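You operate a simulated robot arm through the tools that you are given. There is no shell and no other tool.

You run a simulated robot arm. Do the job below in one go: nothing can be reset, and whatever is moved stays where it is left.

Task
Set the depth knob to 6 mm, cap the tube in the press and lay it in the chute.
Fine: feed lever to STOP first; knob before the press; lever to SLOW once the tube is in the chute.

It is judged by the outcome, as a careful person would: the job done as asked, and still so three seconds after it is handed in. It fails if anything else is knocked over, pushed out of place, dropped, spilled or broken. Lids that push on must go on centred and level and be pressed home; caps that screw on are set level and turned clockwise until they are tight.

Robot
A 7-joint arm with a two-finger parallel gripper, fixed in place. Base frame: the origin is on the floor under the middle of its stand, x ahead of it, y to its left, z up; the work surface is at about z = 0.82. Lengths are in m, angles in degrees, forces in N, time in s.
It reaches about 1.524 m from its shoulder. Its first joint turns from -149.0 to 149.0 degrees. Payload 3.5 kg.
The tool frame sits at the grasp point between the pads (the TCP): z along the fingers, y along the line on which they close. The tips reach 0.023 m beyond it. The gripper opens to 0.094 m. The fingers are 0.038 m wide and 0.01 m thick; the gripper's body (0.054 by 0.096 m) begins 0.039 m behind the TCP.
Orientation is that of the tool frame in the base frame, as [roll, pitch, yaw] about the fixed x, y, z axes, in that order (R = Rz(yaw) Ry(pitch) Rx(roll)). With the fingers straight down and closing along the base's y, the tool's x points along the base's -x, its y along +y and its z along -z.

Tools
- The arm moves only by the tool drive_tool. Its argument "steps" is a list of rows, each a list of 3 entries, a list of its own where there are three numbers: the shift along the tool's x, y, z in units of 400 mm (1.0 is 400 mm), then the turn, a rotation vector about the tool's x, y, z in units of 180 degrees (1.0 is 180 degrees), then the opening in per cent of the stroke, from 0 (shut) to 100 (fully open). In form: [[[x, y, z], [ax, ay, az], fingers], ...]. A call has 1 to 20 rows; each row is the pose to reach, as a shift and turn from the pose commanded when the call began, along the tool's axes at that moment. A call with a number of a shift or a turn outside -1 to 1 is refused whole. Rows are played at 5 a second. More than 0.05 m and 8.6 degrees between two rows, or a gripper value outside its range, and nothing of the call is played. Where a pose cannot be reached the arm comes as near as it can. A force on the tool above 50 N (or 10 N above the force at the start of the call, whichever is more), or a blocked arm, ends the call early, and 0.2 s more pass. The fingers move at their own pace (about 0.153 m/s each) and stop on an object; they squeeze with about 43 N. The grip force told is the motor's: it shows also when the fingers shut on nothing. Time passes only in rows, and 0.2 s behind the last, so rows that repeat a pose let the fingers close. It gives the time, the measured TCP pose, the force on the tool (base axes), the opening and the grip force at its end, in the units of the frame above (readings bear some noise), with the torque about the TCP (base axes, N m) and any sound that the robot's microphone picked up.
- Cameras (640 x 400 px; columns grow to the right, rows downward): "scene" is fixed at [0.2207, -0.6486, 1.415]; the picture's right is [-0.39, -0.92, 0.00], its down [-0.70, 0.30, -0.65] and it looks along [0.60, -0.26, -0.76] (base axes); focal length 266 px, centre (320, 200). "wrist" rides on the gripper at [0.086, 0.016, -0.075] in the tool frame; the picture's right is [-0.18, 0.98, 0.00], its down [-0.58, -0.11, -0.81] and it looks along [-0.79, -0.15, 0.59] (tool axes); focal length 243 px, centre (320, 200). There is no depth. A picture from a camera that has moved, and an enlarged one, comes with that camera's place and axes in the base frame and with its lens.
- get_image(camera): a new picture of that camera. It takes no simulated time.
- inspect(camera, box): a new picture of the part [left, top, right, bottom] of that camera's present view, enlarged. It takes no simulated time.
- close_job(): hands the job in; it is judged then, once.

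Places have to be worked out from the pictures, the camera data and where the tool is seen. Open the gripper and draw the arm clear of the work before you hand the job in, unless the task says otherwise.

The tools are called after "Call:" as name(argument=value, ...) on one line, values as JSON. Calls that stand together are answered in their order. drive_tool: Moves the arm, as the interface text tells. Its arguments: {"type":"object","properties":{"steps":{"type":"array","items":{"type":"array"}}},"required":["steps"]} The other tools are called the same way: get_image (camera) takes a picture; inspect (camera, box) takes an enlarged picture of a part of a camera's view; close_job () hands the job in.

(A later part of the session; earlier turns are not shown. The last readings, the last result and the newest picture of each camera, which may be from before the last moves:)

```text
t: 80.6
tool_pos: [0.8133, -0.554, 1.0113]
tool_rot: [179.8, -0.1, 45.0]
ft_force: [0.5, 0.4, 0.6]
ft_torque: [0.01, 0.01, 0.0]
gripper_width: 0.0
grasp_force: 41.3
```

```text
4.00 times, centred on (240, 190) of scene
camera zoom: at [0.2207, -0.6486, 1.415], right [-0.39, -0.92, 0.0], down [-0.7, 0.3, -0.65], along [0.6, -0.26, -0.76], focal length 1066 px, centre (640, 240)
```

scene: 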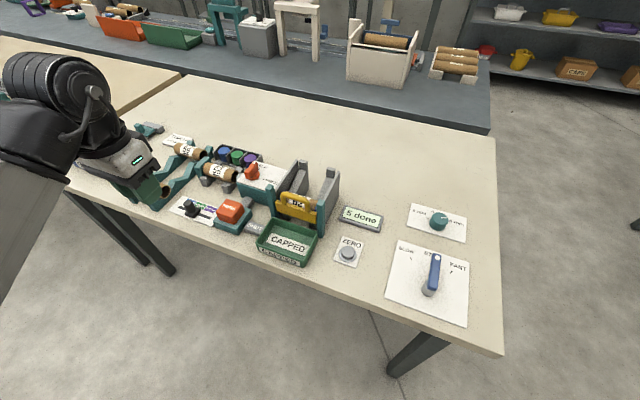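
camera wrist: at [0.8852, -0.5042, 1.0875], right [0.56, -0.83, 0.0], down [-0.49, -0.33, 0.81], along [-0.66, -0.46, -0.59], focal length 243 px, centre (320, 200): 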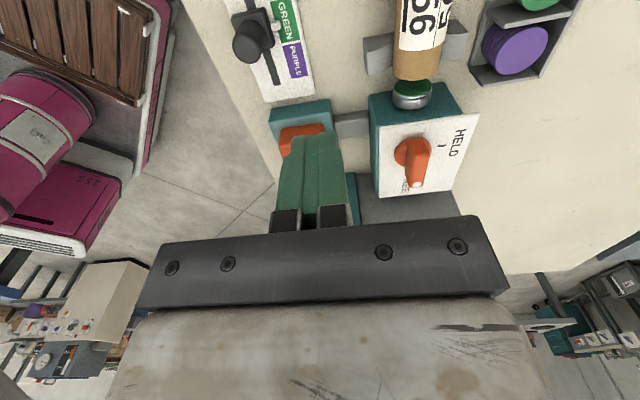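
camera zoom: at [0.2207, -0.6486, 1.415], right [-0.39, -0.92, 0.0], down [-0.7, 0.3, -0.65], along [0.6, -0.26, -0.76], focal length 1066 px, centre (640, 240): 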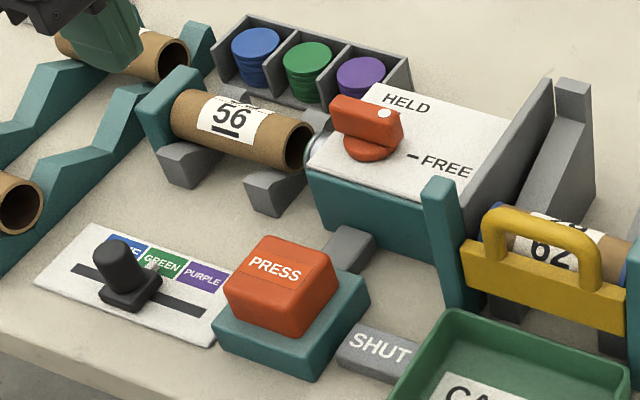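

Very informative: with FREE set the button went down to z = 0.899 at only 3.3 N, whereas in HELD it was blocked at 0.902. So HELD locks the button, and FREE is right for pressing — it just needs to go deeper. Back over the button and press further.

Call:
drive_tool(steps=[[[-0.1, -0.05, 0], [0, 0, 0], 0], [[-0.2, -0.1, 0], [0, 0, 0], 0], [[-0.28, -0.1, 0.03], [0, 0, 0], 0], [[-0.28, -0.1, 0.12], [0, 0, 0], 0], [[-0.28, -0.1, 0.21], [0, 0, 0], 0], [[-0.28, -0.1, 0.25], [0, 0, 0], 0]])

Call:
drive_tool(steps=[[[0, 0, 0.01], [0, 0, 0], 0], [[0, 0, 0.018], [0, 0, 0], 0], [[0, 0, 0.024], [0, 0, 0], 0], [[0, 0, 0.03], [0, 0, 0], 0], [[0, 0, 0.035], [0, 0, 0], 0], [[0, 0, 0.039], [0, 0, 0], 0]])

Call:
inspect(camera="scene", box=[190, 140, 290, 240])

```text
t: 82.0
tool_pos: [0.7067, -0.6041, 0.9103]
tool_rot: [179.9, 0.0, 45.2]
ft_force: [0.1, 0.1, 0.1]
ft_torque: [0.02, 0.03, 0.0]
gripper_width: 0.0
grasp_force: 42.1
```

```text
t: 83.4
tool_pos: [0.7066, -0.6054, 0.8967]
tool_rot: [179.8, 0.0, 45.1]
ft_force: [1.0, 3.1, 5.3]
ft_torque: [0.04, 0.04, 0.0]
gripper_width: 0.0003
grasp_force: 42.7
```

```text
4.00 times, centred on (240, 190) of scene
camera zoom: at [0.2207, -0.6486, 1.415], right [-0.39, -0.92, 0.0], down [-0.7, 0.3, -0.65], along [0.6, -0.26, -0.76], focal length 1066 px, centre (640, 240)
```

zoom: 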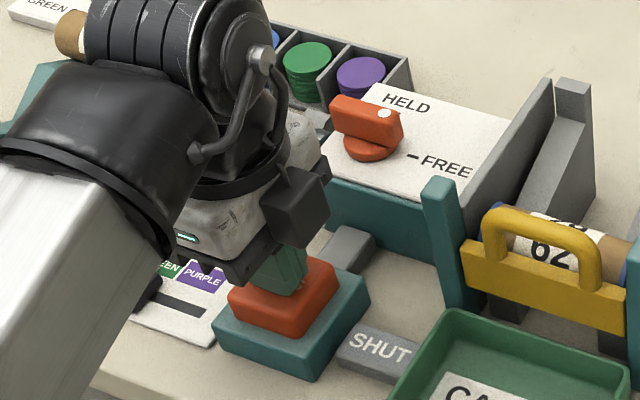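

It keeps travelling at low force (5 N at 0.8967). I'll continue further down in small steps.

Call:
drive_tool(steps=[[[0, 0, 0.005], [0, 0, 0], 0], [[0, 0, 0.01], [0, 0, 0], 0], [[0, 0, 0.015], [0, 0, 0], 0], [[0, 0, 0.015], [0, 0, 0], 0]])

Call:
inspect(camera="scene", box=[190, 140, 290, 240])

Call:
get_image(camera="wrist")

```text
t: 84.4
tool_pos: [0.7059, -0.6043, 0.8899]
tool_rot: [179.8, 0.0, 45.2]
ft_force: [3.7, -0.3, 6.5]
ft_torque: [-0.02, -0.03, -0.01]
gripper_width: 0.0
grasp_force: 42.5
heard: click
```

```text
4.00 times, centred on (240, 190) of scene
camera zoom: at [0.2207, -0.6486, 1.415], right [-0.39, -0.92, 0.0], down [-0.7, 0.3, -0.65], along [0.6, -0.26, -0.76], focal length 1066 px, centre (640, 240)
```

zoom: 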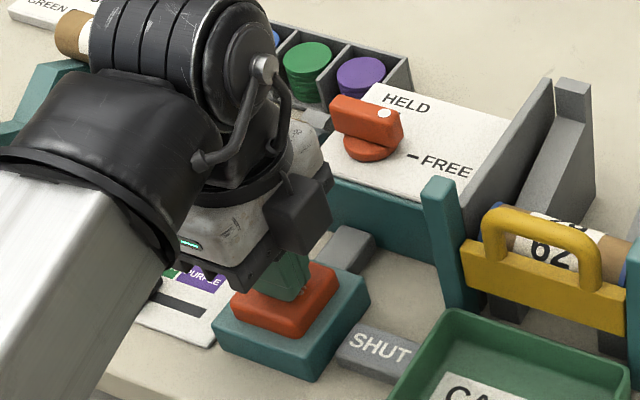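

```text
taken
camera wrist: at [0.7777, -0.5544, 0.9647], right [0.57, -0.82, 0.0], down [-0.49, -0.33, 0.81], along [-0.66, -0.46, -0.59], focal length 243 px, centre (320, 200)
```

wrist: 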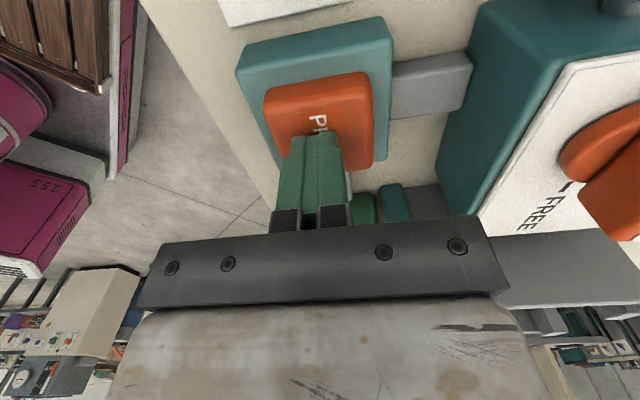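

A click was heard — the button registered. I'll wait a moment, then rise and look at the ram and tube.

Call:
drive_tool(steps=[[[0, 0, 0], [0, 0, 0], 0], [[0, 0, 0], [0, 0, 0], 0], [[0, 0, 0], [0, 0, 0], 0], [[0, 0, 0], [0, 0, 0], 0], [[0, 0, 0], [0, 0, 0], 0]])

Call:
drive_tool(steps=[[[0, 0, -0.05], [0, 0, 0], 0], [[0, 0, -0.15], [0, 0, 0], 0], [[0, 0, -0.25], [0, 0, 0], 0], [[0.1, 0, -0.3], [0, 0, 0], 0], [[0.2, 0.04, -0.3], [0, 0, 0], 0], [[0.28, 0.1, -0.3], [0, 0, 0], 0]])

Call:
get_image(camera="wrist")

Call:
inspect(camera="scene", box=[190, 140, 290, 240])

```text
t: 85.6
tool_pos: [0.7058, -0.6049, 0.8908]
tool_rot: [179.8, -0.1, 45.1]
ft_force: [4.9, -1.1, 6.5]
ft_torque: [-0.09, -0.02, 0.0]
gripper_width: 0.0001
grasp_force: 42.3
```

```text
t: 87.0
tool_pos: [0.8128, -0.5531, 1.0083]
tool_rot: [179.7, 0.1, 45.1]
ft_force: [0.4, -0.4, 0.2]
ft_torque: [0.01, -0.02, -0.05]
gripper_width: 0.0003
grasp_force: 43.1
```

```text
taken
camera wrist: at [0.8842, -0.5024, 1.0832], right [0.56, -0.83, 0.0], down [-0.49, -0.33, 0.81], along [-0.66, -0.46, -0.59], focal length 243 px, centre (320, 200)
```

wrist: 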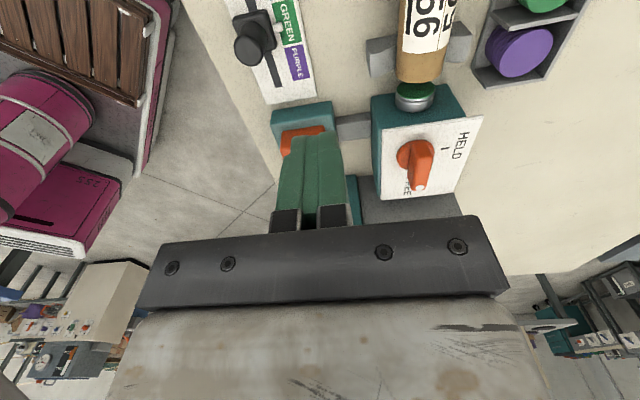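

```text
4.00 times, centred on (240, 190) of scene
camera zoom: at [0.2207, -0.6486, 1.415], right [-0.39, -0.92, 0.0], down [-0.7, 0.3, -0.65], along [0.6, -0.26, -0.76], focal length 1066 px, centre (640, 240)
```

zoom: 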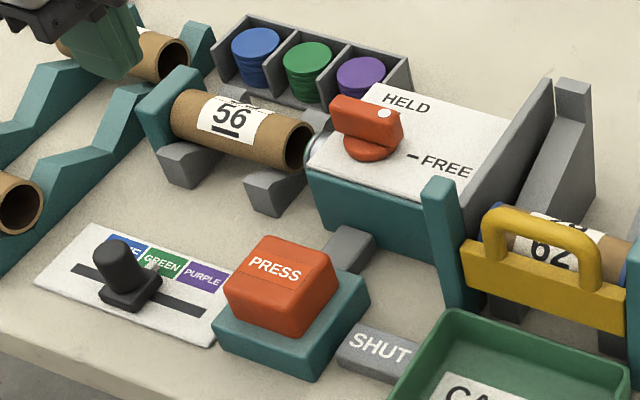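

The click was the button's switch. I'll inspect the tube end, ram and counter closely for what changed.

Call:
inspect(camera="wrist", box=[340, 0, 500, 210])

Call:
inspect(camera="scene", box=[195, 150, 275, 200])

Call:
inspect(camera="scene", box=[250, 150, 400, 270])

```text
1.90 times, centred on (420, 105) of wrist
camera zoom: at [0.8842, -0.5024, 1.0832], right [0.56, -0.83, 0.0], down [-0.49, -0.33, 0.81], along [-0.66, -0.46, -0.59], focal length 462 px, centre (130, 381)
```

zoom: 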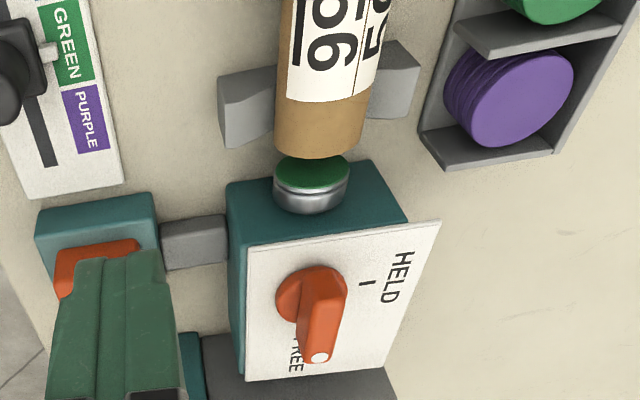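

```text
8.00 times, centred on (235, 175) of scene
camera zoom: at [0.2207, -0.6486, 1.415], right [-0.39, -0.92, 0.0], down [-0.7, 0.3, -0.65], along [0.6, -0.26, -0.76], focal length 2132 px, centre (1000, 400)
```

zoom: 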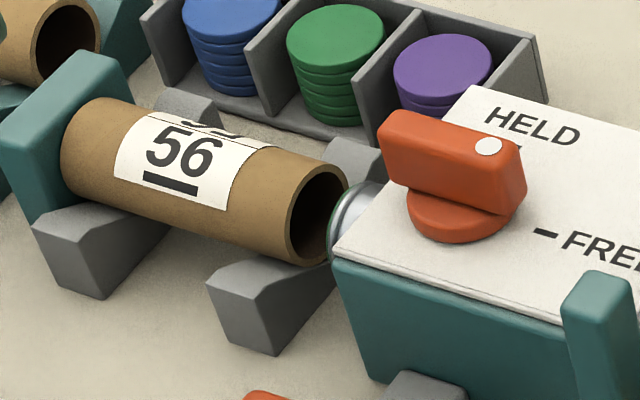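

```text
3.33 times, centred on (325, 210) of scene
camera zoom: at [0.2207, -0.6486, 1.415], right [-0.39, -0.92, 0.0], down [-0.7, 0.3, -0.65], along [0.6, -0.26, -0.76], focal length 888 px, centre (303, 167)
```

zoom: 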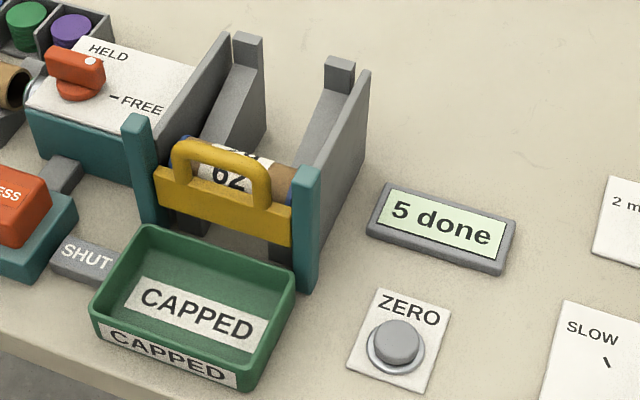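

Still uncapped so far. In case the cycle has a delay, I'll wait about three seconds in place and look again.

Call:
drive_tool(steps=[[[0, 0, 0], [0, 0, 0], 0], [[0, 0, 0], [0, 0, 0], 0], [[0, 0, 0], [0, 0, 0], 0], [[0, 0, 0], [0, 0, 0], 0], [[0, 0, 0], [0, 0, 0], 0], [[0, 0, 0], [0, 0, 0], 0], [[0, 0, 0], [0, 0, 0], 0], [[0, 0, 0], [0, 0, 0], 0], [[0, 0, 0], [0, 0, 0], 0], [[0, 0, 0], [0, 0, 0], 0], [[0, 0, 0], [0, 0, 0], 0], [[0, 0, 0], [0, 0, 0], 0], [[0, 0, 0], [0, 0, 0], 0], [[0, 0, 0], [0, 0, 0], 0], [[0, 0, 0], [0, 0, 0], 0]])

Call:
inspect(camera="scene", box=[195, 150, 275, 200])

```text
t: 90.2
tool_pos: [0.8126, -0.5531, 1.0083]
tool_rot: [179.8, 0.1, 45.0]
ft_force: [1.2, 0.6, 0.1]
ft_torque: [0.04, 0.04, 0.01]
gripper_width: 0.0
grasp_force: 42.7
```

```text
8.00 times, centred on (235, 175) of scene
camera zoom: at [0.2207, -0.6486, 1.415], right [-0.39, -0.92, 0.0], down [-0.7, 0.3, -0.65], along [0.6, -0.26, -0.76], focal length 2132 px, centre (1000, 400)
```

zoom: 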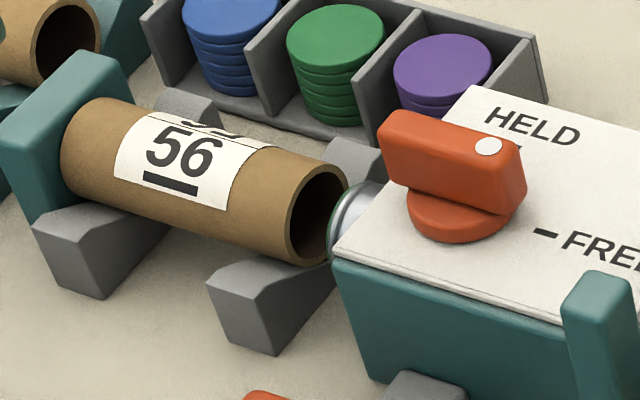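

No stroke after the click. At that point the button still had travel left (only 6.5 N, no hard stop), so I'll press again, all the way to its bottom, listening and watching force.

Call:
drive_tool(steps=[[[-0.1, -0.05, 0], [0, 0, 0], 0], [[-0.2, -0.1, 0], [0, 0, 0], 0], [[-0.28, -0.1, 0.05], [0, 0, 0], 0], [[-0.28, -0.1, 0.14], [0, 0, 0], 0], [[-0.28, -0.1, 0.23], [0, 0, 0], 0], [[-0.28, -0.1, 0.26], [0, 0, 0], 0], [[-0.28, -0.1, 0.28], [0, 0, 0], 0]])

Call:
drive_tool(steps=[[[0, 0, 0.005], [0, 0, 0], 0], [[0, 0, 0.01], [0, 0, 0], 0], [[0, 0, 0.015], [0, 0, 0], 0], [[0, 0, 0.02], [0, 0, 0], 0], [[0, 0, 0.025], [0, 0, 0], 0], [[0, 0, 0.03], [0, 0, 0], 0], [[0, 0, 0.035], [0, 0, 0], 0], [[0, 0, 0.04], [0, 0, 0], 0]])

Call:
get_image(camera="wrist")

```text
t: 91.8
tool_pos: [0.7052, -0.6046, 0.8987]
tool_rot: [179.7, 0.1, 45.0]
ft_force: [-3.1, -4.0, 4.6]
ft_torque: [0.01, 0.03, 0.02]
gripper_width: 0.0
grasp_force: 42.0
```

```text
t: 93.6
tool_pos: [0.706, -0.6042, 0.8804]
tool_rot: [179.8, -0.1, 45.1]
ft_force: [-4.1, -1.5, 7.8]
ft_torque: [-0.05, 0.16, 0.02]
gripper_width: 0.0
grasp_force: 42.6
heard: click
```

```text
taken
camera wrist: at [0.7773, -0.5544, 0.9565], right [0.57, -0.82, 0.0], down [-0.49, -0.33, 0.81], along [-0.66, -0.46, -0.59], focal length 243 px, centre (320, 200)
```

wrist: 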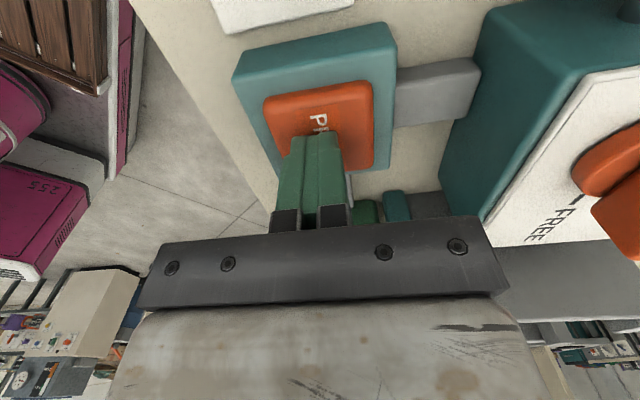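

Click again, now fully depressed (z = 0.880, 7.8 N). I'll hold one second, then rise and look at the ram.

Call:
drive_tool(steps=[[[0, 0, 0.004], [0, 0, 0], 0], [[0, 0, 0.008], [0, 0, 0], 0], [[0, 0, 0.008], [0, 0, 0], 0], [[0, 0, 0.008], [0, 0, 0], 0], [[0, 0, 0.008], [0, 0, 0], 0]])

Call:
drive_tool(steps=[[[0, 0, -0.05], [0, 0, 0], 0], [[0, 0, -0.15], [0, 0, 0], 0], [[0, 0, -0.25], [0, 0, 0], 0], [[0.1, 0, -0.32], [0, 0, 0], 0], [[0.2, 0.04, -0.32], [0, 0, 0], 0], [[0.28, 0.1, -0.32], [0, 0, 0], 0]])

Call:
get_image(camera="wrist")

Call:
inspect(camera="scene", box=[190, 140, 290, 240])

```text
t: 94.7
tool_pos: [0.7045, -0.6044, 0.8804]
tool_rot: [179.7, -0.1, 45.1]
ft_force: [-1.5, 4.1, 15.8]
ft_torque: [0.07, 0.22, -0.06]
gripper_width: 0.0
grasp_force: 42.6
stopped in row 5: the force on the tool passed its limit at 51 N (the readings are from after the stop); the commanded pose is now the measured one
```

```text
t: 96.0
tool_pos: [0.8136, -0.5517, 1.007]
tool_rot: [179.8, 0.0, 45.0]
ft_force: [-0.4, -0.4, -0.3]
ft_torque: [0.04, -0.02, -0.03]
gripper_width: 0.0001
grasp_force: 42.3
```

```text
taken
camera wrist: at [0.885, -0.5021, 1.0826], right [0.56, -0.83, 0.01], down [-0.49, -0.33, 0.81], along [-0.66, -0.46, -0.59], focal length 243 px, centre (320, 200)
```

wrist: 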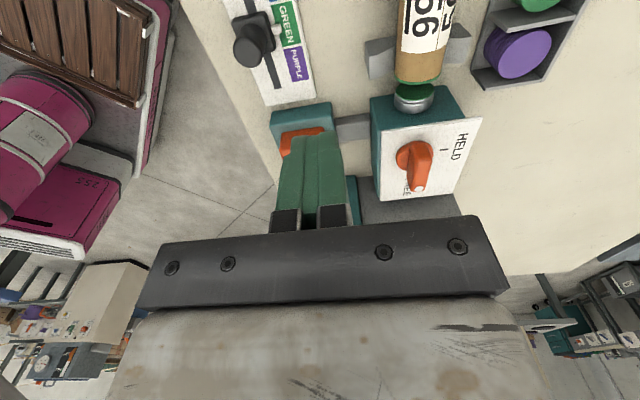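

```text
4.00 times, centred on (240, 190) of scene
camera zoom: at [0.2207, -0.6486, 1.415], right [-0.39, -0.92, 0.0], down [-0.7, 0.3, -0.65], along [0.6, -0.26, -0.76], focal length 1066 px, centre (640, 240)
```

zoom: 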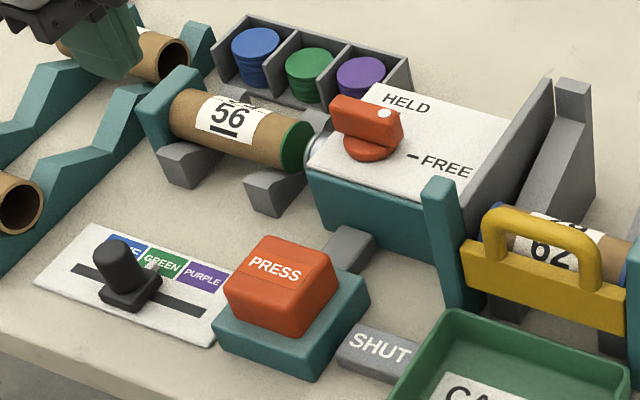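

The tube now has a green cap: the press needed its full stroke with the lock on FREE. I'll check the cap closely.

Call:
inspect(camera="scene", box=[195, 150, 275, 200])

Call:
inspect(camera="wrist", box=[340, 0, 500, 210])

Call:
inspect(camera="scene", box=[250, 150, 400, 270])

Call:
inspect(camera="scene", box=[265, 150, 345, 230])

```text
8.00 times, centred on (235, 175) of scene
camera zoom: at [0.2207, -0.6486, 1.415], right [-0.39, -0.92, 0.0], down [-0.7, 0.3, -0.65], along [0.6, -0.26, -0.76], focal length 2132 px, centre (1000, 400)
```

zoom: 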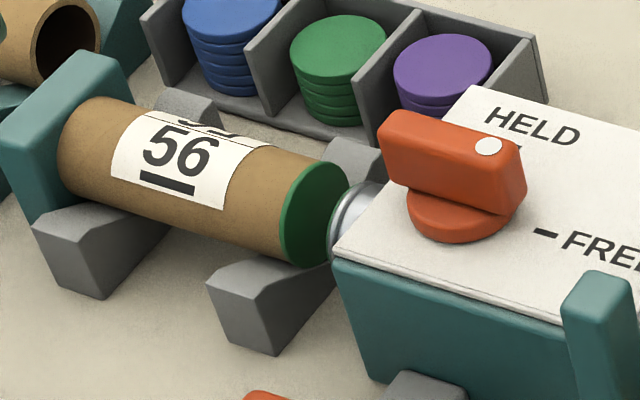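

```text
1.90 times, centred on (420, 105) of wrist
camera zoom: at [0.885, -0.5021, 1.0826], right [0.56, -0.83, 0.01], down [-0.49, -0.33, 0.81], along [-0.66, -0.46, -0.59], focal length 462 px, centre (130, 381)
```

zoom: 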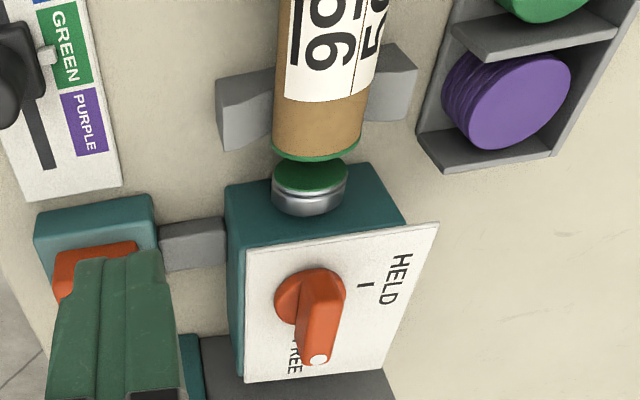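

```text
3.33 times, centred on (325, 210) of scene
camera zoom: at [0.2207, -0.6486, 1.415], right [-0.39, -0.92, 0.0], down [-0.7, 0.3, -0.65], along [0.6, -0.26, -0.76], focal length 888 px, centre (303, 167)
```

zoom: 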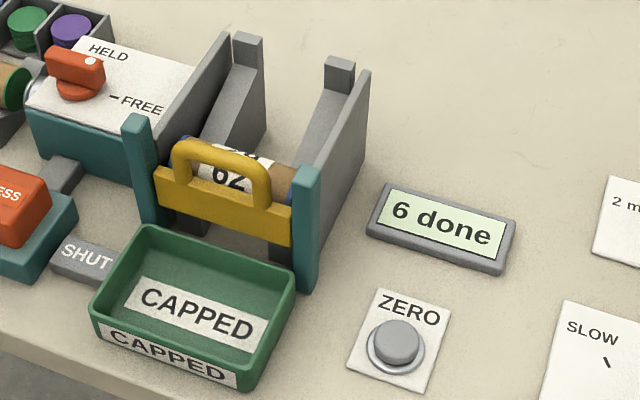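

```text
5.00 times, centred on (305, 190) of scene
camera zoom: at [0.2207, -0.6486, 1.415], right [-0.39, -0.92, 0.0], down [-0.7, 0.3, -0.65], along [0.6, -0.26, -0.76], focal length 1333 px, centre (395, 250)
```

zoom: 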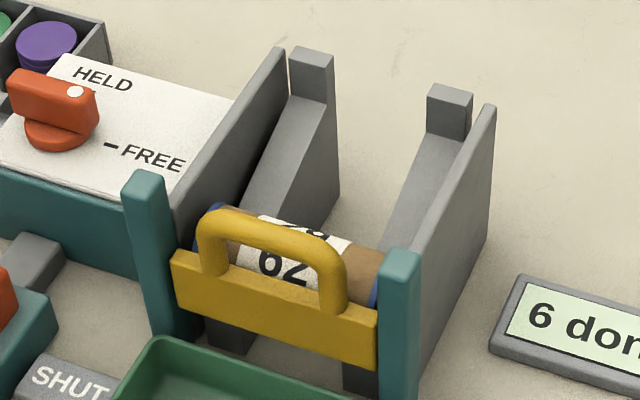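

The counter went to "6 done" and the cap sits flush and square. Now I need the chute geometry; I'll look closely at tube 62 and the chute.

Call:
inspect(camera="scene", box=[270, 180, 330, 225])

Call:
inspect(camera="scene", box=[280, 150, 350, 200])

```text
8.89 times, centred on (300, 202) of scene
camera zoom: at [0.2207, -0.6486, 1.415], right [-0.39, -0.92, 0.0], down [-0.7, 0.3, -0.65], along [0.6, -0.26, -0.76], focal length 2369 px, centre (498, 178)
```

zoom: 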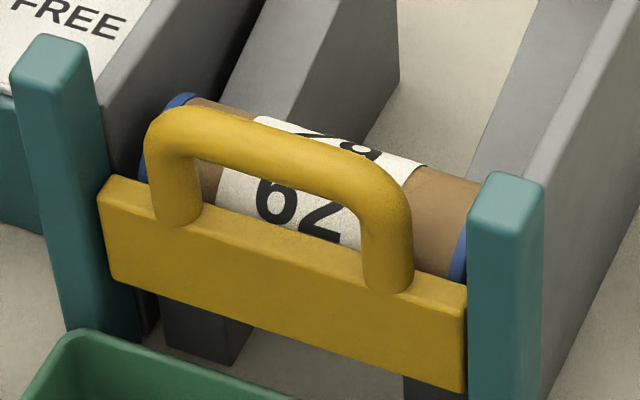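

```text
8.00 times, centred on (315, 175) of scene
camera zoom: at [0.2207, -0.6486, 1.415], right [-0.39, -0.92, 0.0], down [-0.7, 0.3, -0.65], along [0.6, -0.26, -0.76], focal length 2132 px, centre (360, 400)
```

zoom: 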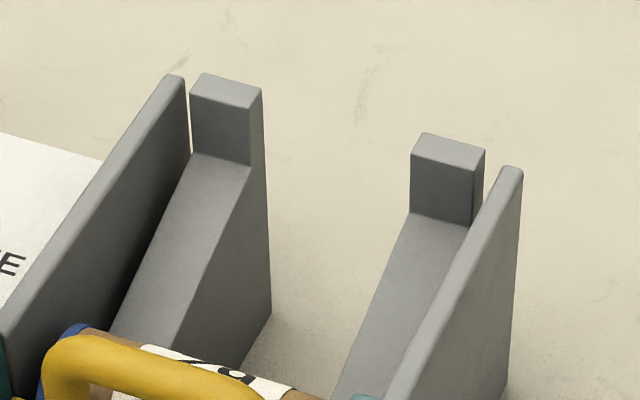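

Tube 62 shows where a laid tube rests: against the gate on two sloped rails between side walls. Before picking up tube 56, I'll measure the chute from above with the wrist camera.

Call:
drive_tool(steps=[[[-0.05, 0.01, -0.1], [0, 0, 0], 40], [[-0.13, 0.04, -0.18], [0, 0, 0], 40], [[-0.23, 0.07, -0.2325], [0, 0, 0], 40], [[-0.34, 0.1, -0.2325], [0, 0, 0], 40], [[-0.46, 0.13, -0.2325], [0, 0, 0], 40], [[-0.588, 0.161, -0.2325], [0, 0, 0], 40]])

Call:
get_image(camera="wrist")

Call:
inspect(camera="wrist", box=[200, 0, 460, 170])

```text
refused: row 6 steps farther than a row can; nothing moved
```

```text
taken
camera wrist: at [0.885, -0.5021, 1.0826], right [0.56, -0.83, 0.01], down [-0.49, -0.33, 0.81], along [-0.66, -0.46, -0.59], focal length 243 px, centre (320, 200)
```

wrist: 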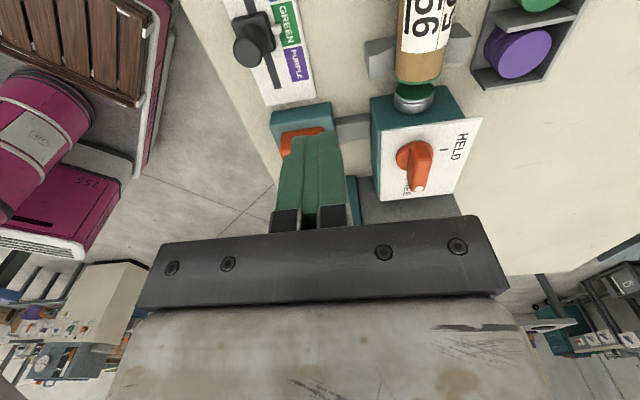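

```text
2.35 times, centred on (330, 85) of wrist
camera zoom: at [0.885, -0.5021, 1.0826], right [0.56, -0.83, 0.01], down [-0.49, -0.33, 0.81], along [-0.66, -0.46, -0.59], focal length 571 px, centre (296, 471)
```

zoom: 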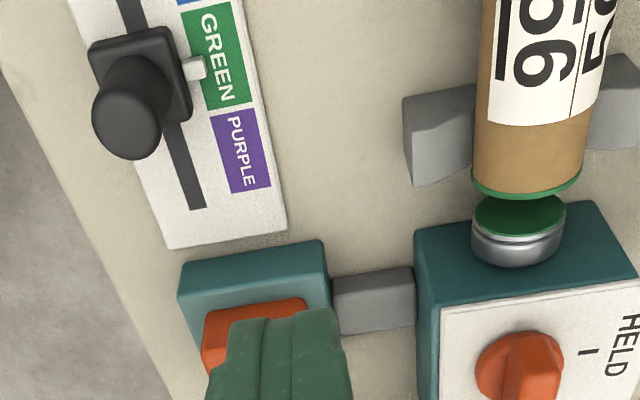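

Refused for one over-long step; nothing moved. I'll repeat with even steps.

Call:
drive_tool(steps=[[[-0.05, 0.01, -0.1], [0, 0, 0], 40], [[-0.13, 0.04, -0.18], [0, 0, 0], 40], [[-0.22, 0.065, -0.2325], [0, 0, 0], 40], [[-0.32, 0.09, -0.2325], [0, 0, 0], 40], [[-0.42, 0.115, -0.2325], [0, 0, 0], 40], [[-0.51, 0.14, -0.2325], [0, 0, 0], 40], [[-0.588, 0.161, -0.2325], [0, 0, 0], 40]])

Call:
get_image(camera="wrist")

Call:
inspect(camera="wrist", box=[200, 0, 460, 170])

```text
t: 97.7
tool_pos: [0.6914, -0.766, 1.1022]
tool_rot: [179.6, -0.1, 45.1]
ft_force: [-0.5, -0.4, 0.0]
ft_torque: [-0.02, -0.02, -0.05]
gripper_width: 0.0376
grasp_force: 0.0
```

```text
taken
camera wrist: at [0.764, -0.7159, 1.1771], right [0.57, -0.82, 0.01], down [-0.49, -0.33, 0.81], along [-0.66, -0.46, -0.59], focal length 243 px, centre (320, 200)
```

wrist: 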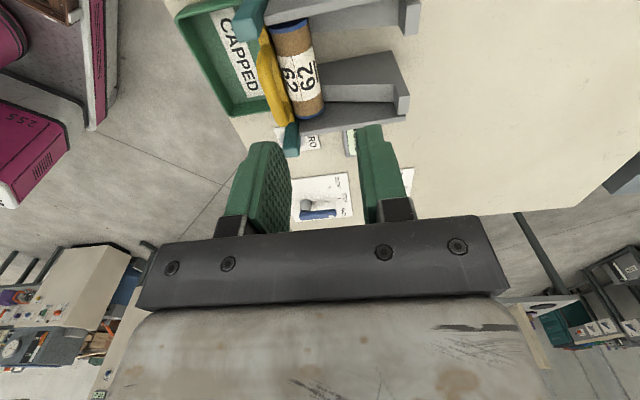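

```text
2.35 times, centred on (330, 85) of wrist
camera zoom: at [0.764, -0.7159, 1.1771], right [0.57, -0.82, 0.01], down [-0.49, -0.33, 0.81], along [-0.66, -0.46, -0.59], focal length 571 px, centre (296, 471)
```

zoom: 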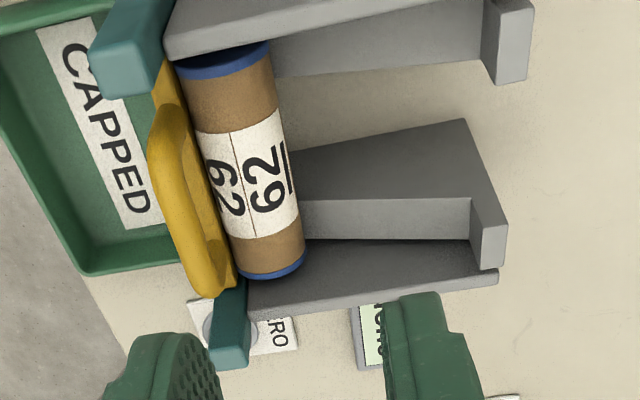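

Triangulating the chute: rails slope up toward the back from z ≈ 0.881 (b=1.021) to 0.9075 at the back stops (b=1.104), rails' inner gap s = -0.064…-0.123, side walls at s ≈ -0.038 and -0.148, wall tops ≈ 0.93, tube 62 axis near (b=1.003, z=0.895). I'll go back over tube 56 to grip it a little higher this time.

Call:
drive_tool(steps=[[[0.09, 0.006, 0], [0.0022, 0, 0.0006], 62], [[0.18, 0.012, 0], [0.0022, 0, 0.0006], 62], [[0.27, 0.017, 0], [0.0022, 0, 0.0006], 62], [[0.36, 0.023, 0], [0.0022, 0, 0.0006], 62], [[0.45, 0.029, 0], [0.0022, 0, 0.0006], 62], [[0.53, 0.034, 0], [0.0022, 0, 0.0006], 62], [[0.608, 0.0386, 0.02], [0.0022, 0, 0.0006], 62], [[0.608, 0.0386, 0.12], [0.0022, 0, 0.0006], 62], [[0.608, 0.0386, 0.22], [0.0022, 0, 0.0006], 62], [[0.608, 0.0386, 0.32], [0.0022, 0, 0.0006], 62], [[0.608, 0.0386, 0.42], [0.0022, 0, 0.0006], 62]])

Call:
get_image(camera="wrist")

```text
t: 100.0
tool_pos: [0.8767, -0.6051, 0.9307]
tool_rot: [-179.8, -0.1, 45.0]
ft_force: [0.9, 0.5, 1.2]
ft_torque: [-0.01, -0.01, 0.02]
gripper_width: 0.0581
grasp_force: 0.0
```

```text
taken
camera wrist: at [0.9484, -0.5557, 1.0061], right [0.56, -0.83, 0.0], down [-0.49, -0.33, 0.81], along [-0.67, -0.45, -0.59], focal length 243 px, centre (320, 200)
```

wrist: 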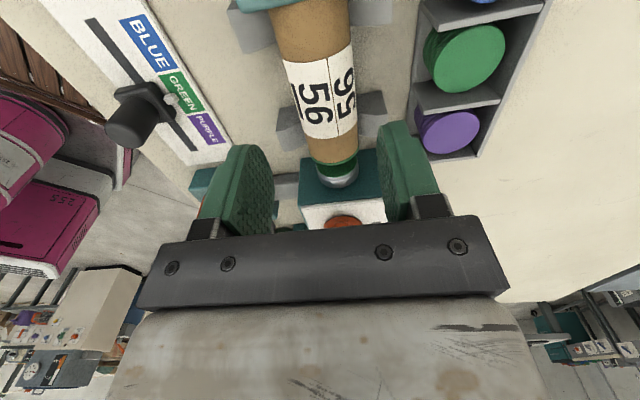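

The TCP is within 2 mm of the earlier grip spot. I'll lower to z ≈ 0.873 and close on the tube.

Call:
drive_tool(steps=[[[-0.004, -0.0025, 0.05], [0, 0, 0], 62], [[-0.004, -0.0025, 0.1], [0, 0, 0], 62], [[-0.004, -0.0025, 0.144], [0, 0, 0], 62], [[-0.004, -0.0025, 0.144], [0, 0, 0], 50], [[-0.004, -0.0025, 0.144], [0, 0, 0], 30], [[-0.004, -0.0025, 0.144], [0, 0, 0], 30], [[-0.004, -0.0025, 0.144], [0, 0, 0], 30]])

Call:
get_image(camera="wrist")

```text
t: 101.7
tool_pos: [0.8755, -0.6062, 0.8758]
tool_rot: [-179.9, -0.1, 45.0]
ft_force: [-0.3, 0.5, 0.1]
ft_torque: [-0.01, 0.05, -0.01]
gripper_width: 0.038
grasp_force: 42.9
```

```text
taken
camera wrist: at [0.9472, -0.5561, 0.9506], right [0.56, -0.83, 0.0], down [-0.49, -0.33, 0.81], along [-0.67, -0.45, -0.59], focal length 243 px, centre (320, 200)
```

wrist: 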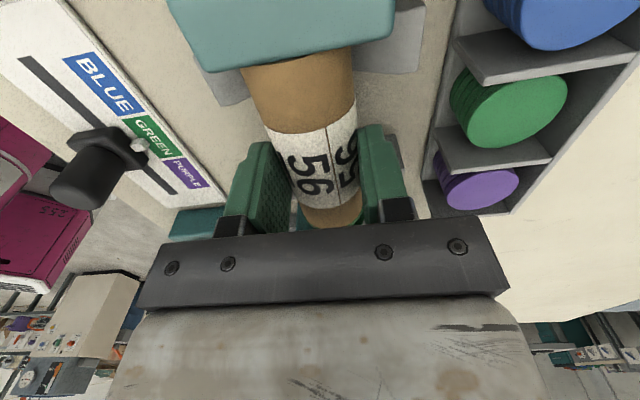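

Gripped. I'll lift straight up 0.16 m and check the hold.

Call:
drive_tool(steps=[[[0, 0, -0.02], [0, 0, 0], 30], [[0, 0, -0.06], [0, 0, 0], 30], [[0, 0, -0.14], [0, 0, 0], 30], [[0, 0, -0.24], [0, 0, 0], 30], [[0, 0, -0.34], [0, 0, 0], 30], [[0, 0, -0.41], [0, 0, 0], 30]])

Call:
get_image(camera="wrist")

Call:
inspect(camera="scene", box=[160, 90, 320, 210])

```text
t: 103.0
tool_pos: [0.8745, -0.6065, 1.0398]
tool_rot: [-179.9, -0.1, 44.9]
ft_force: [-0.8, 0.1, -0.1]
ft_torque: [0.02, -0.02, 0.01]
gripper_width: 0.0379
grasp_force: 42.9
```

```text
taken
camera wrist: at [0.9464, -0.5569, 1.1152], right [0.56, -0.83, 0.0], down [-0.49, -0.34, 0.81], along [-0.67, -0.45, -0.59], focal length 243 px, centre (320, 200)
```

wrist: 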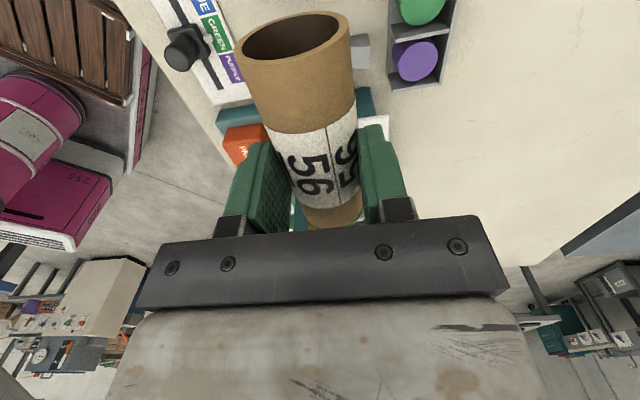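

```text
3.33 times, centred on (240, 150) of scene
camera zoom: at [0.2207, -0.6486, 1.415], right [-0.39, -0.92, 0.0], down [-0.7, 0.3, -0.65], along [0.6, -0.26, -0.76], focal length 888 px, centre (587, 367)
```

zoom: 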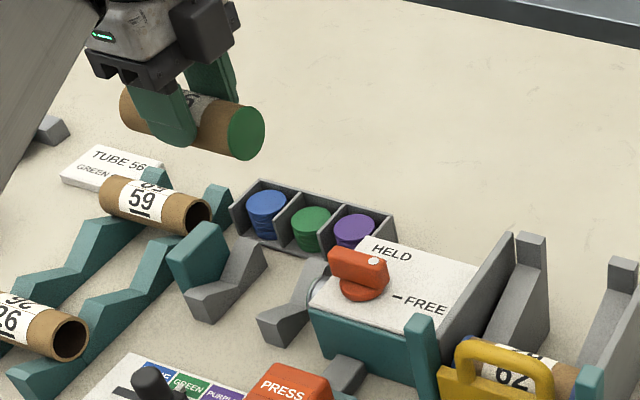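

The tube is held, green cap on its right end. I'll carry it across at this height to above the chute: TCP target (0.679, -0.820), behind tube 62.

Call:
drive_tool(steps=[[[-0.1, 0.005, 0], [0, 0, 0], 30], [[-0.2, 0.01, 0], [0, 0, 0], 30], [[-0.3, 0.014, 0], [0, 0, 0], 30], [[-0.4, 0.018, 0], [0, 0, 0], 30], [[-0.5, 0.023, 0], [0, 0, 0], 30], [[-0.6, 0.028, 0], [0, 0, 0], 30], [[-0.69, 0.032, 0], [0, 0, 0], 30], [[-0.7237, 0.0331, 0], [0, 0, 0], 30], [[-0.7237, 0.0331, 0], [0, 0, 0], 30]])

Call:
get_image(camera="wrist")

Call:
inspect(camera="scene", box=[260, 100, 380, 240])

```text
t: 105.0
tool_pos: [0.6787, -0.819, 1.039]
tool_rot: [-179.9, 0.0, 44.9]
ft_force: [0.1, 0.3, -0.4]
ft_torque: [0.04, 0.01, 0.02]
gripper_width: 0.0382
grasp_force: 42.8
```

```text
taken
camera wrist: at [0.7504, -0.7693, 1.1138], right [0.56, -0.83, 0.0], down [-0.49, -0.33, 0.81], along [-0.67, -0.45, -0.59], focal length 243 px, centre (320, 200)
```

wrist: 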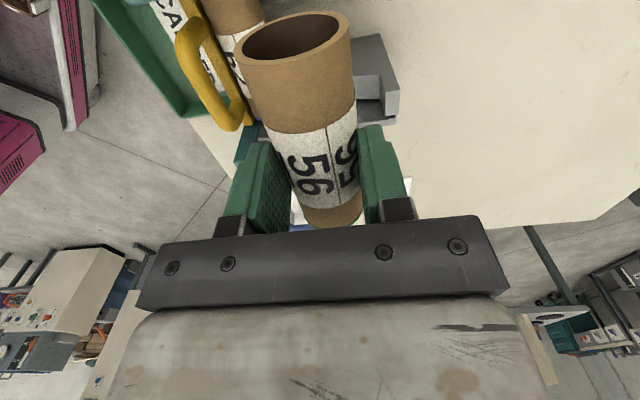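

```text
2.86 times, centred on (320, 170) of scene
camera zoom: at [0.2207, -0.6486, 1.415], right [-0.39, -0.92, 0.0], down [-0.7, 0.3, -0.65], along [0.6, -0.26, -0.76], focal length 762 px, centre (320, 286)
```

zoom: 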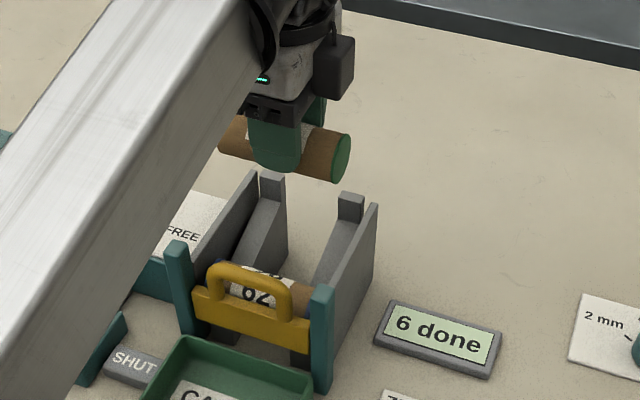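

Above the chute. I'll lower until the tube is just above the side walls (TCP z ≈ 0.968) and check the alignment.

Call:
drive_tool(steps=[[[0, 0, 0.06], [0, 0, 0], 30], [[0, 0, 0.12], [0, 0, 0], 30], [[0, 0, 0.1775], [0, 0, 0], 30], [[0, 0, 0.1775], [0, 0, 0], 30]])

Call:
inspect(camera="wrist", box=[160, 0, 460, 200])

Call:
inspect(camera="scene", box=[265, 140, 355, 230])

```text
t: 106.0
tool_pos: [0.68, -0.8182, 0.9695]
tool_rot: [-179.9, 0.0, 45.0]
ft_force: [0.0, 0.7, -0.3]
ft_torque: [-0.02, -0.02, -0.01]
gripper_width: 0.0379
grasp_force: 43.0
```

```text
2.00 times, centred on (310, 100) of wrist
camera zoom: at [0.7506, -0.769, 1.0434], right [0.56, -0.83, 0.0], down [-0.49, -0.33, 0.81], along [-0.67, -0.45, -0.59], focal length 485 px, centre (340, 400)
```

zoom: 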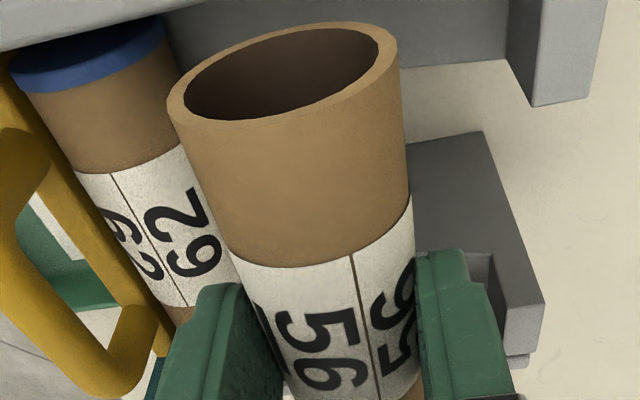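

```text
4.44 times, centred on (310, 185) of scene
camera zoom: at [0.2207, -0.6486, 1.415], right [-0.39, -0.92, 0.0], down [-0.7, 0.3, -0.65], along [0.6, -0.26, -0.76], focal length 1185 px, centre (364, 267)
```

zoom: 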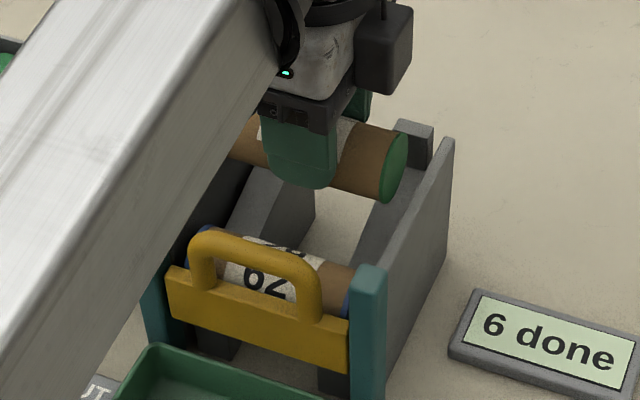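

Relative measurements in the tool frame agree: about 5 mm clearance to each wall, tube 62 axis 58 mm ahead, rail height about 0.892 under this tube. I'll lower to just above the rails.

Call:
drive_tool(steps=[[[0, 0, 0.03], [0, 0, 0], 30], [[0, 0, 0.06], [0, 0, 0], 30], [[0, 0, 0.09], [0, 0, 0], 30], [[0, 0, 0.1], [0, 0, 0], 30], [[0, 0, 0.1], [0, 0, 0], 30]])

Call:
inspect(camera="wrist", box=[160, 0, 460, 200])

Call:
inspect(camera="scene", box=[265, 140, 355, 230])

```text
t: 107.2
tool_pos: [0.6782, -0.8197, 0.9306]
tool_rot: [-180.0, -0.1, 45.0]
ft_force: [0.0, 1.1, 9.4]
ft_torque: [0.06, -0.07, 0.0]
gripper_width: 0.0381
grasp_force: 42.7
```

```text
2.00 times, centred on (310, 100) of wrist
camera zoom: at [0.7498, -0.7701, 1.0047], right [0.56, -0.83, 0.0], down [-0.49, -0.33, 0.81], along [-0.67, -0.45, -0.59], focal length 485 px, centre (340, 400)
```

zoom: 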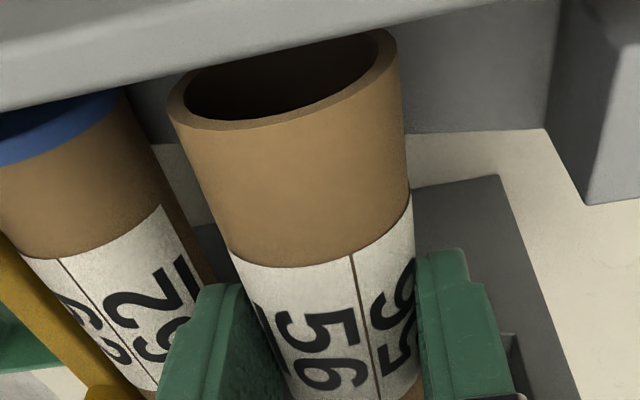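

```text
4.44 times, centred on (310, 185) of scene
camera zoom: at [0.2207, -0.6486, 1.415], right [-0.39, -0.92, 0.0], down [-0.7, 0.3, -0.65], along [0.6, -0.26, -0.76], focal length 1185 px, centre (364, 267)
```

zoom: 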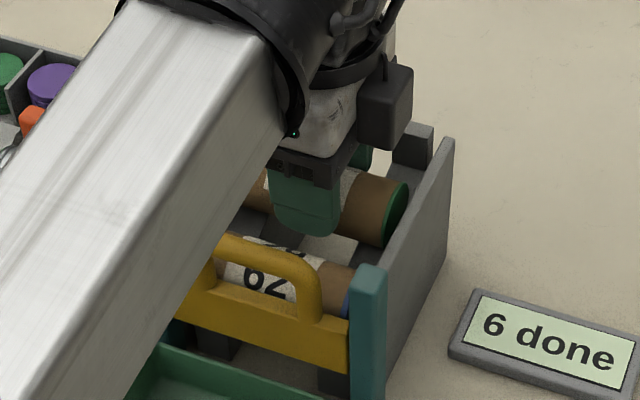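

The tube is in contact with both rails (9 N, resultant centred between them). I'll ease up 1 mm, open a few millimetres, guide it forward 7 mm so it rolls only a little, then lift away.

Call:
drive_tool(steps=[[[0, 0, -0.003], [0, 0, 0], 30], [[0, 0, -0.003], [0, 0, 0], 44], [[0, 0, -0.003], [0, 0, 0], 47], [[0, 0, -0.003], [0, 0, 0], 47]])

Call:
inspect(camera="wrist", box=[160, 0, 460, 200])

Call:
inspect(camera="scene", box=[265, 140, 355, 230])

```text
t: 108.2
tool_pos: [0.6776, -0.8199, 0.9297]
tool_rot: [-179.9, 0.0, 45.1]
ft_force: [0.3, 0.3, -0.6]
ft_torque: [-0.02, -0.03, -0.03]
gripper_width: 0.0442
grasp_force: 0.0
```

```text
2.00 times, centred on (310, 100) of wrist
camera zoom: at [0.75, -0.7703, 1.0051], right [0.56, -0.83, 0.0], down [-0.49, -0.33, 0.81], along [-0.67, -0.45, -0.59], focal length 485 px, centre (340, 400)
```

zoom: 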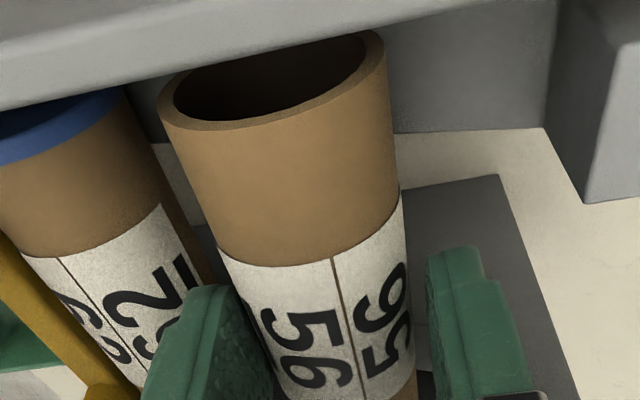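

```text
4.44 times, centred on (310, 185) of scene
camera zoom: at [0.2207, -0.6486, 1.415], right [-0.39, -0.92, 0.0], down [-0.7, 0.3, -0.65], along [0.6, -0.26, -0.76], focal length 1185 px, centre (364, 267)
```

zoom: 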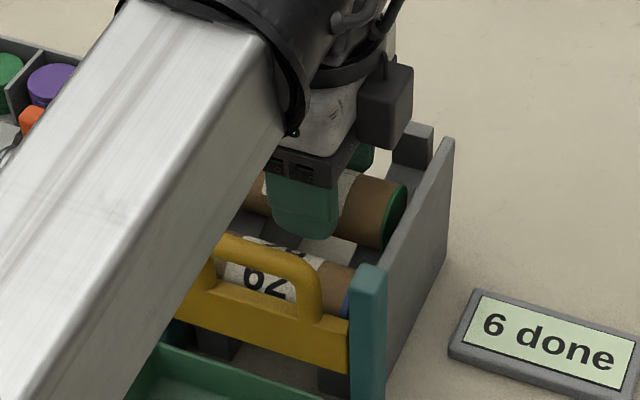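

It rests on the rails against the front finger. Now I guide it forward 7 mm slowly.

Call:
drive_tool(steps=[[[0, -0.004, 0], [0, 0, 0], 47], [[0, -0.008, 0], [0, 0, 0], 47], [[0, -0.012, 0], [0, 0, 0], 47], [[0, -0.016, 0], [0, 0, 0], 47], [[0, -0.016, 0], [0, 0, 0], 47]])

Call:
inspect(camera="wrist", box=[160, 0, 460, 200])

```text
t: 109.5
tool_pos: [0.6731, -0.8152, 0.9287]
tool_rot: [-179.9, 0.0, 44.9]
ft_force: [-0.7, 0.5, -0.5]
ft_torque: [-0.02, 0.01, 0.02]
gripper_width: 0.044
grasp_force: 0.3
```

```text
2.00 times, centred on (310, 100) of wrist
camera zoom: at [0.7451, -0.765, 1.0047], right [0.56, -0.83, 0.0], down [-0.49, -0.33, 0.81], along [-0.67, -0.45, -0.59], focal length 485 px, centre (340, 400)
```

zoom: 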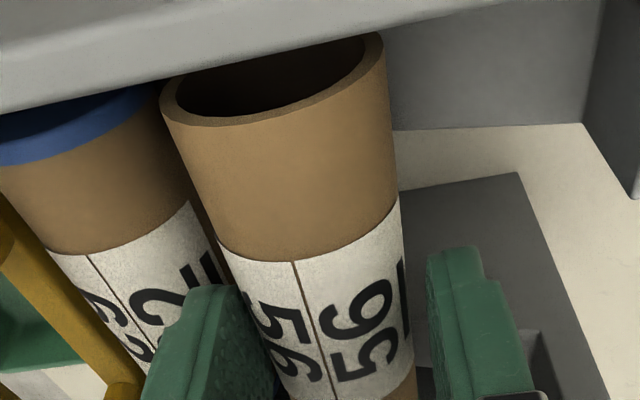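

The tube followed smoothly. Now I'll lift the gripper straight up and clear.

Call:
drive_tool(steps=[[[0, 0, -0.04], [0, 0, 0], 47], [[0, 0, -0.1], [0, 0, 0], 47], [[0, 0, -0.2], [0, 0, 0], 47], [[0, 0, -0.3], [0, 0, 0], 47], [[0, 0, -0.4], [0, 0, 0], 47]])

Call:
get_image(camera="wrist")

Call:
inspect(camera="scene", box=[265, 140, 355, 230])

Call:
inspect(camera="wrist", box=[180, 0, 420, 150])

```text
t: 110.7
tool_pos: [0.6734, -0.8129, 1.089]
tool_rot: [-179.9, 0.1, 44.9]
ft_force: [-1.0, 0.8, 0.5]
ft_torque: [-0.03, 0.0, -0.04]
gripper_width: 0.0441
grasp_force: 0.0
```

```text
taken
camera wrist: at [0.7462, -0.7634, 1.1639], right [0.56, -0.83, 0.0], down [-0.49, -0.33, 0.81], along [-0.67, -0.45, -0.59], focal length 243 px, centre (320, 200)
```

wrist: 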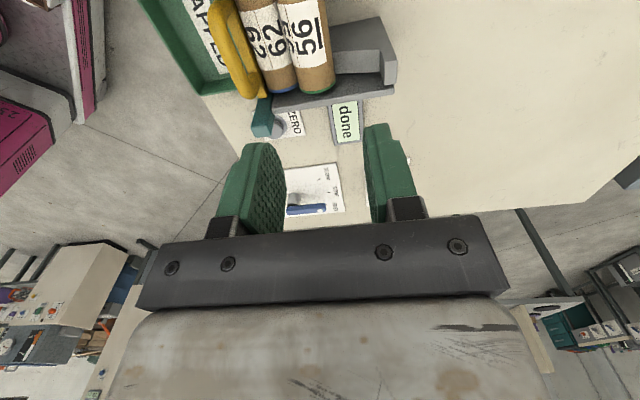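

```text
4.44 times, centred on (310, 185) of scene
camera zoom: at [0.2207, -0.6486, 1.415], right [-0.39, -0.92, 0.0], down [-0.7, 0.3, -0.65], along [0.6, -0.26, -0.76], focal length 1185 px, centre (364, 267)
```

zoom: 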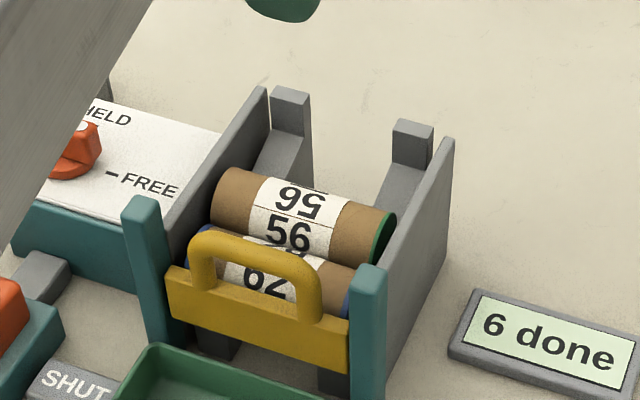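

```text
2.67 times, centred on (300, 75) of wrist
camera zoom: at [0.7462, -0.7634, 1.1639], right [0.56, -0.83, 0.0], down [-0.49, -0.33, 0.81], along [-0.67, -0.45, -0.59], focal length 647 px, centre (373, 533)
```

zoom: 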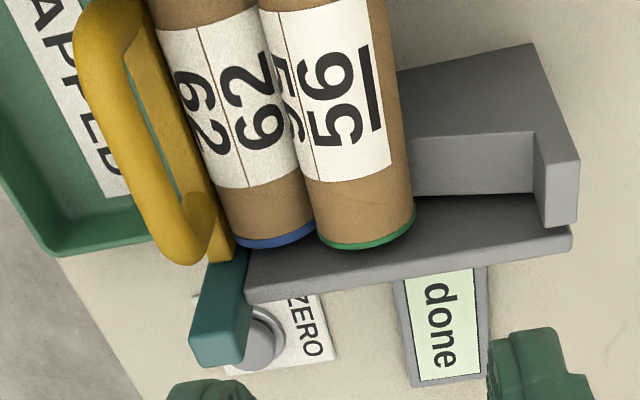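

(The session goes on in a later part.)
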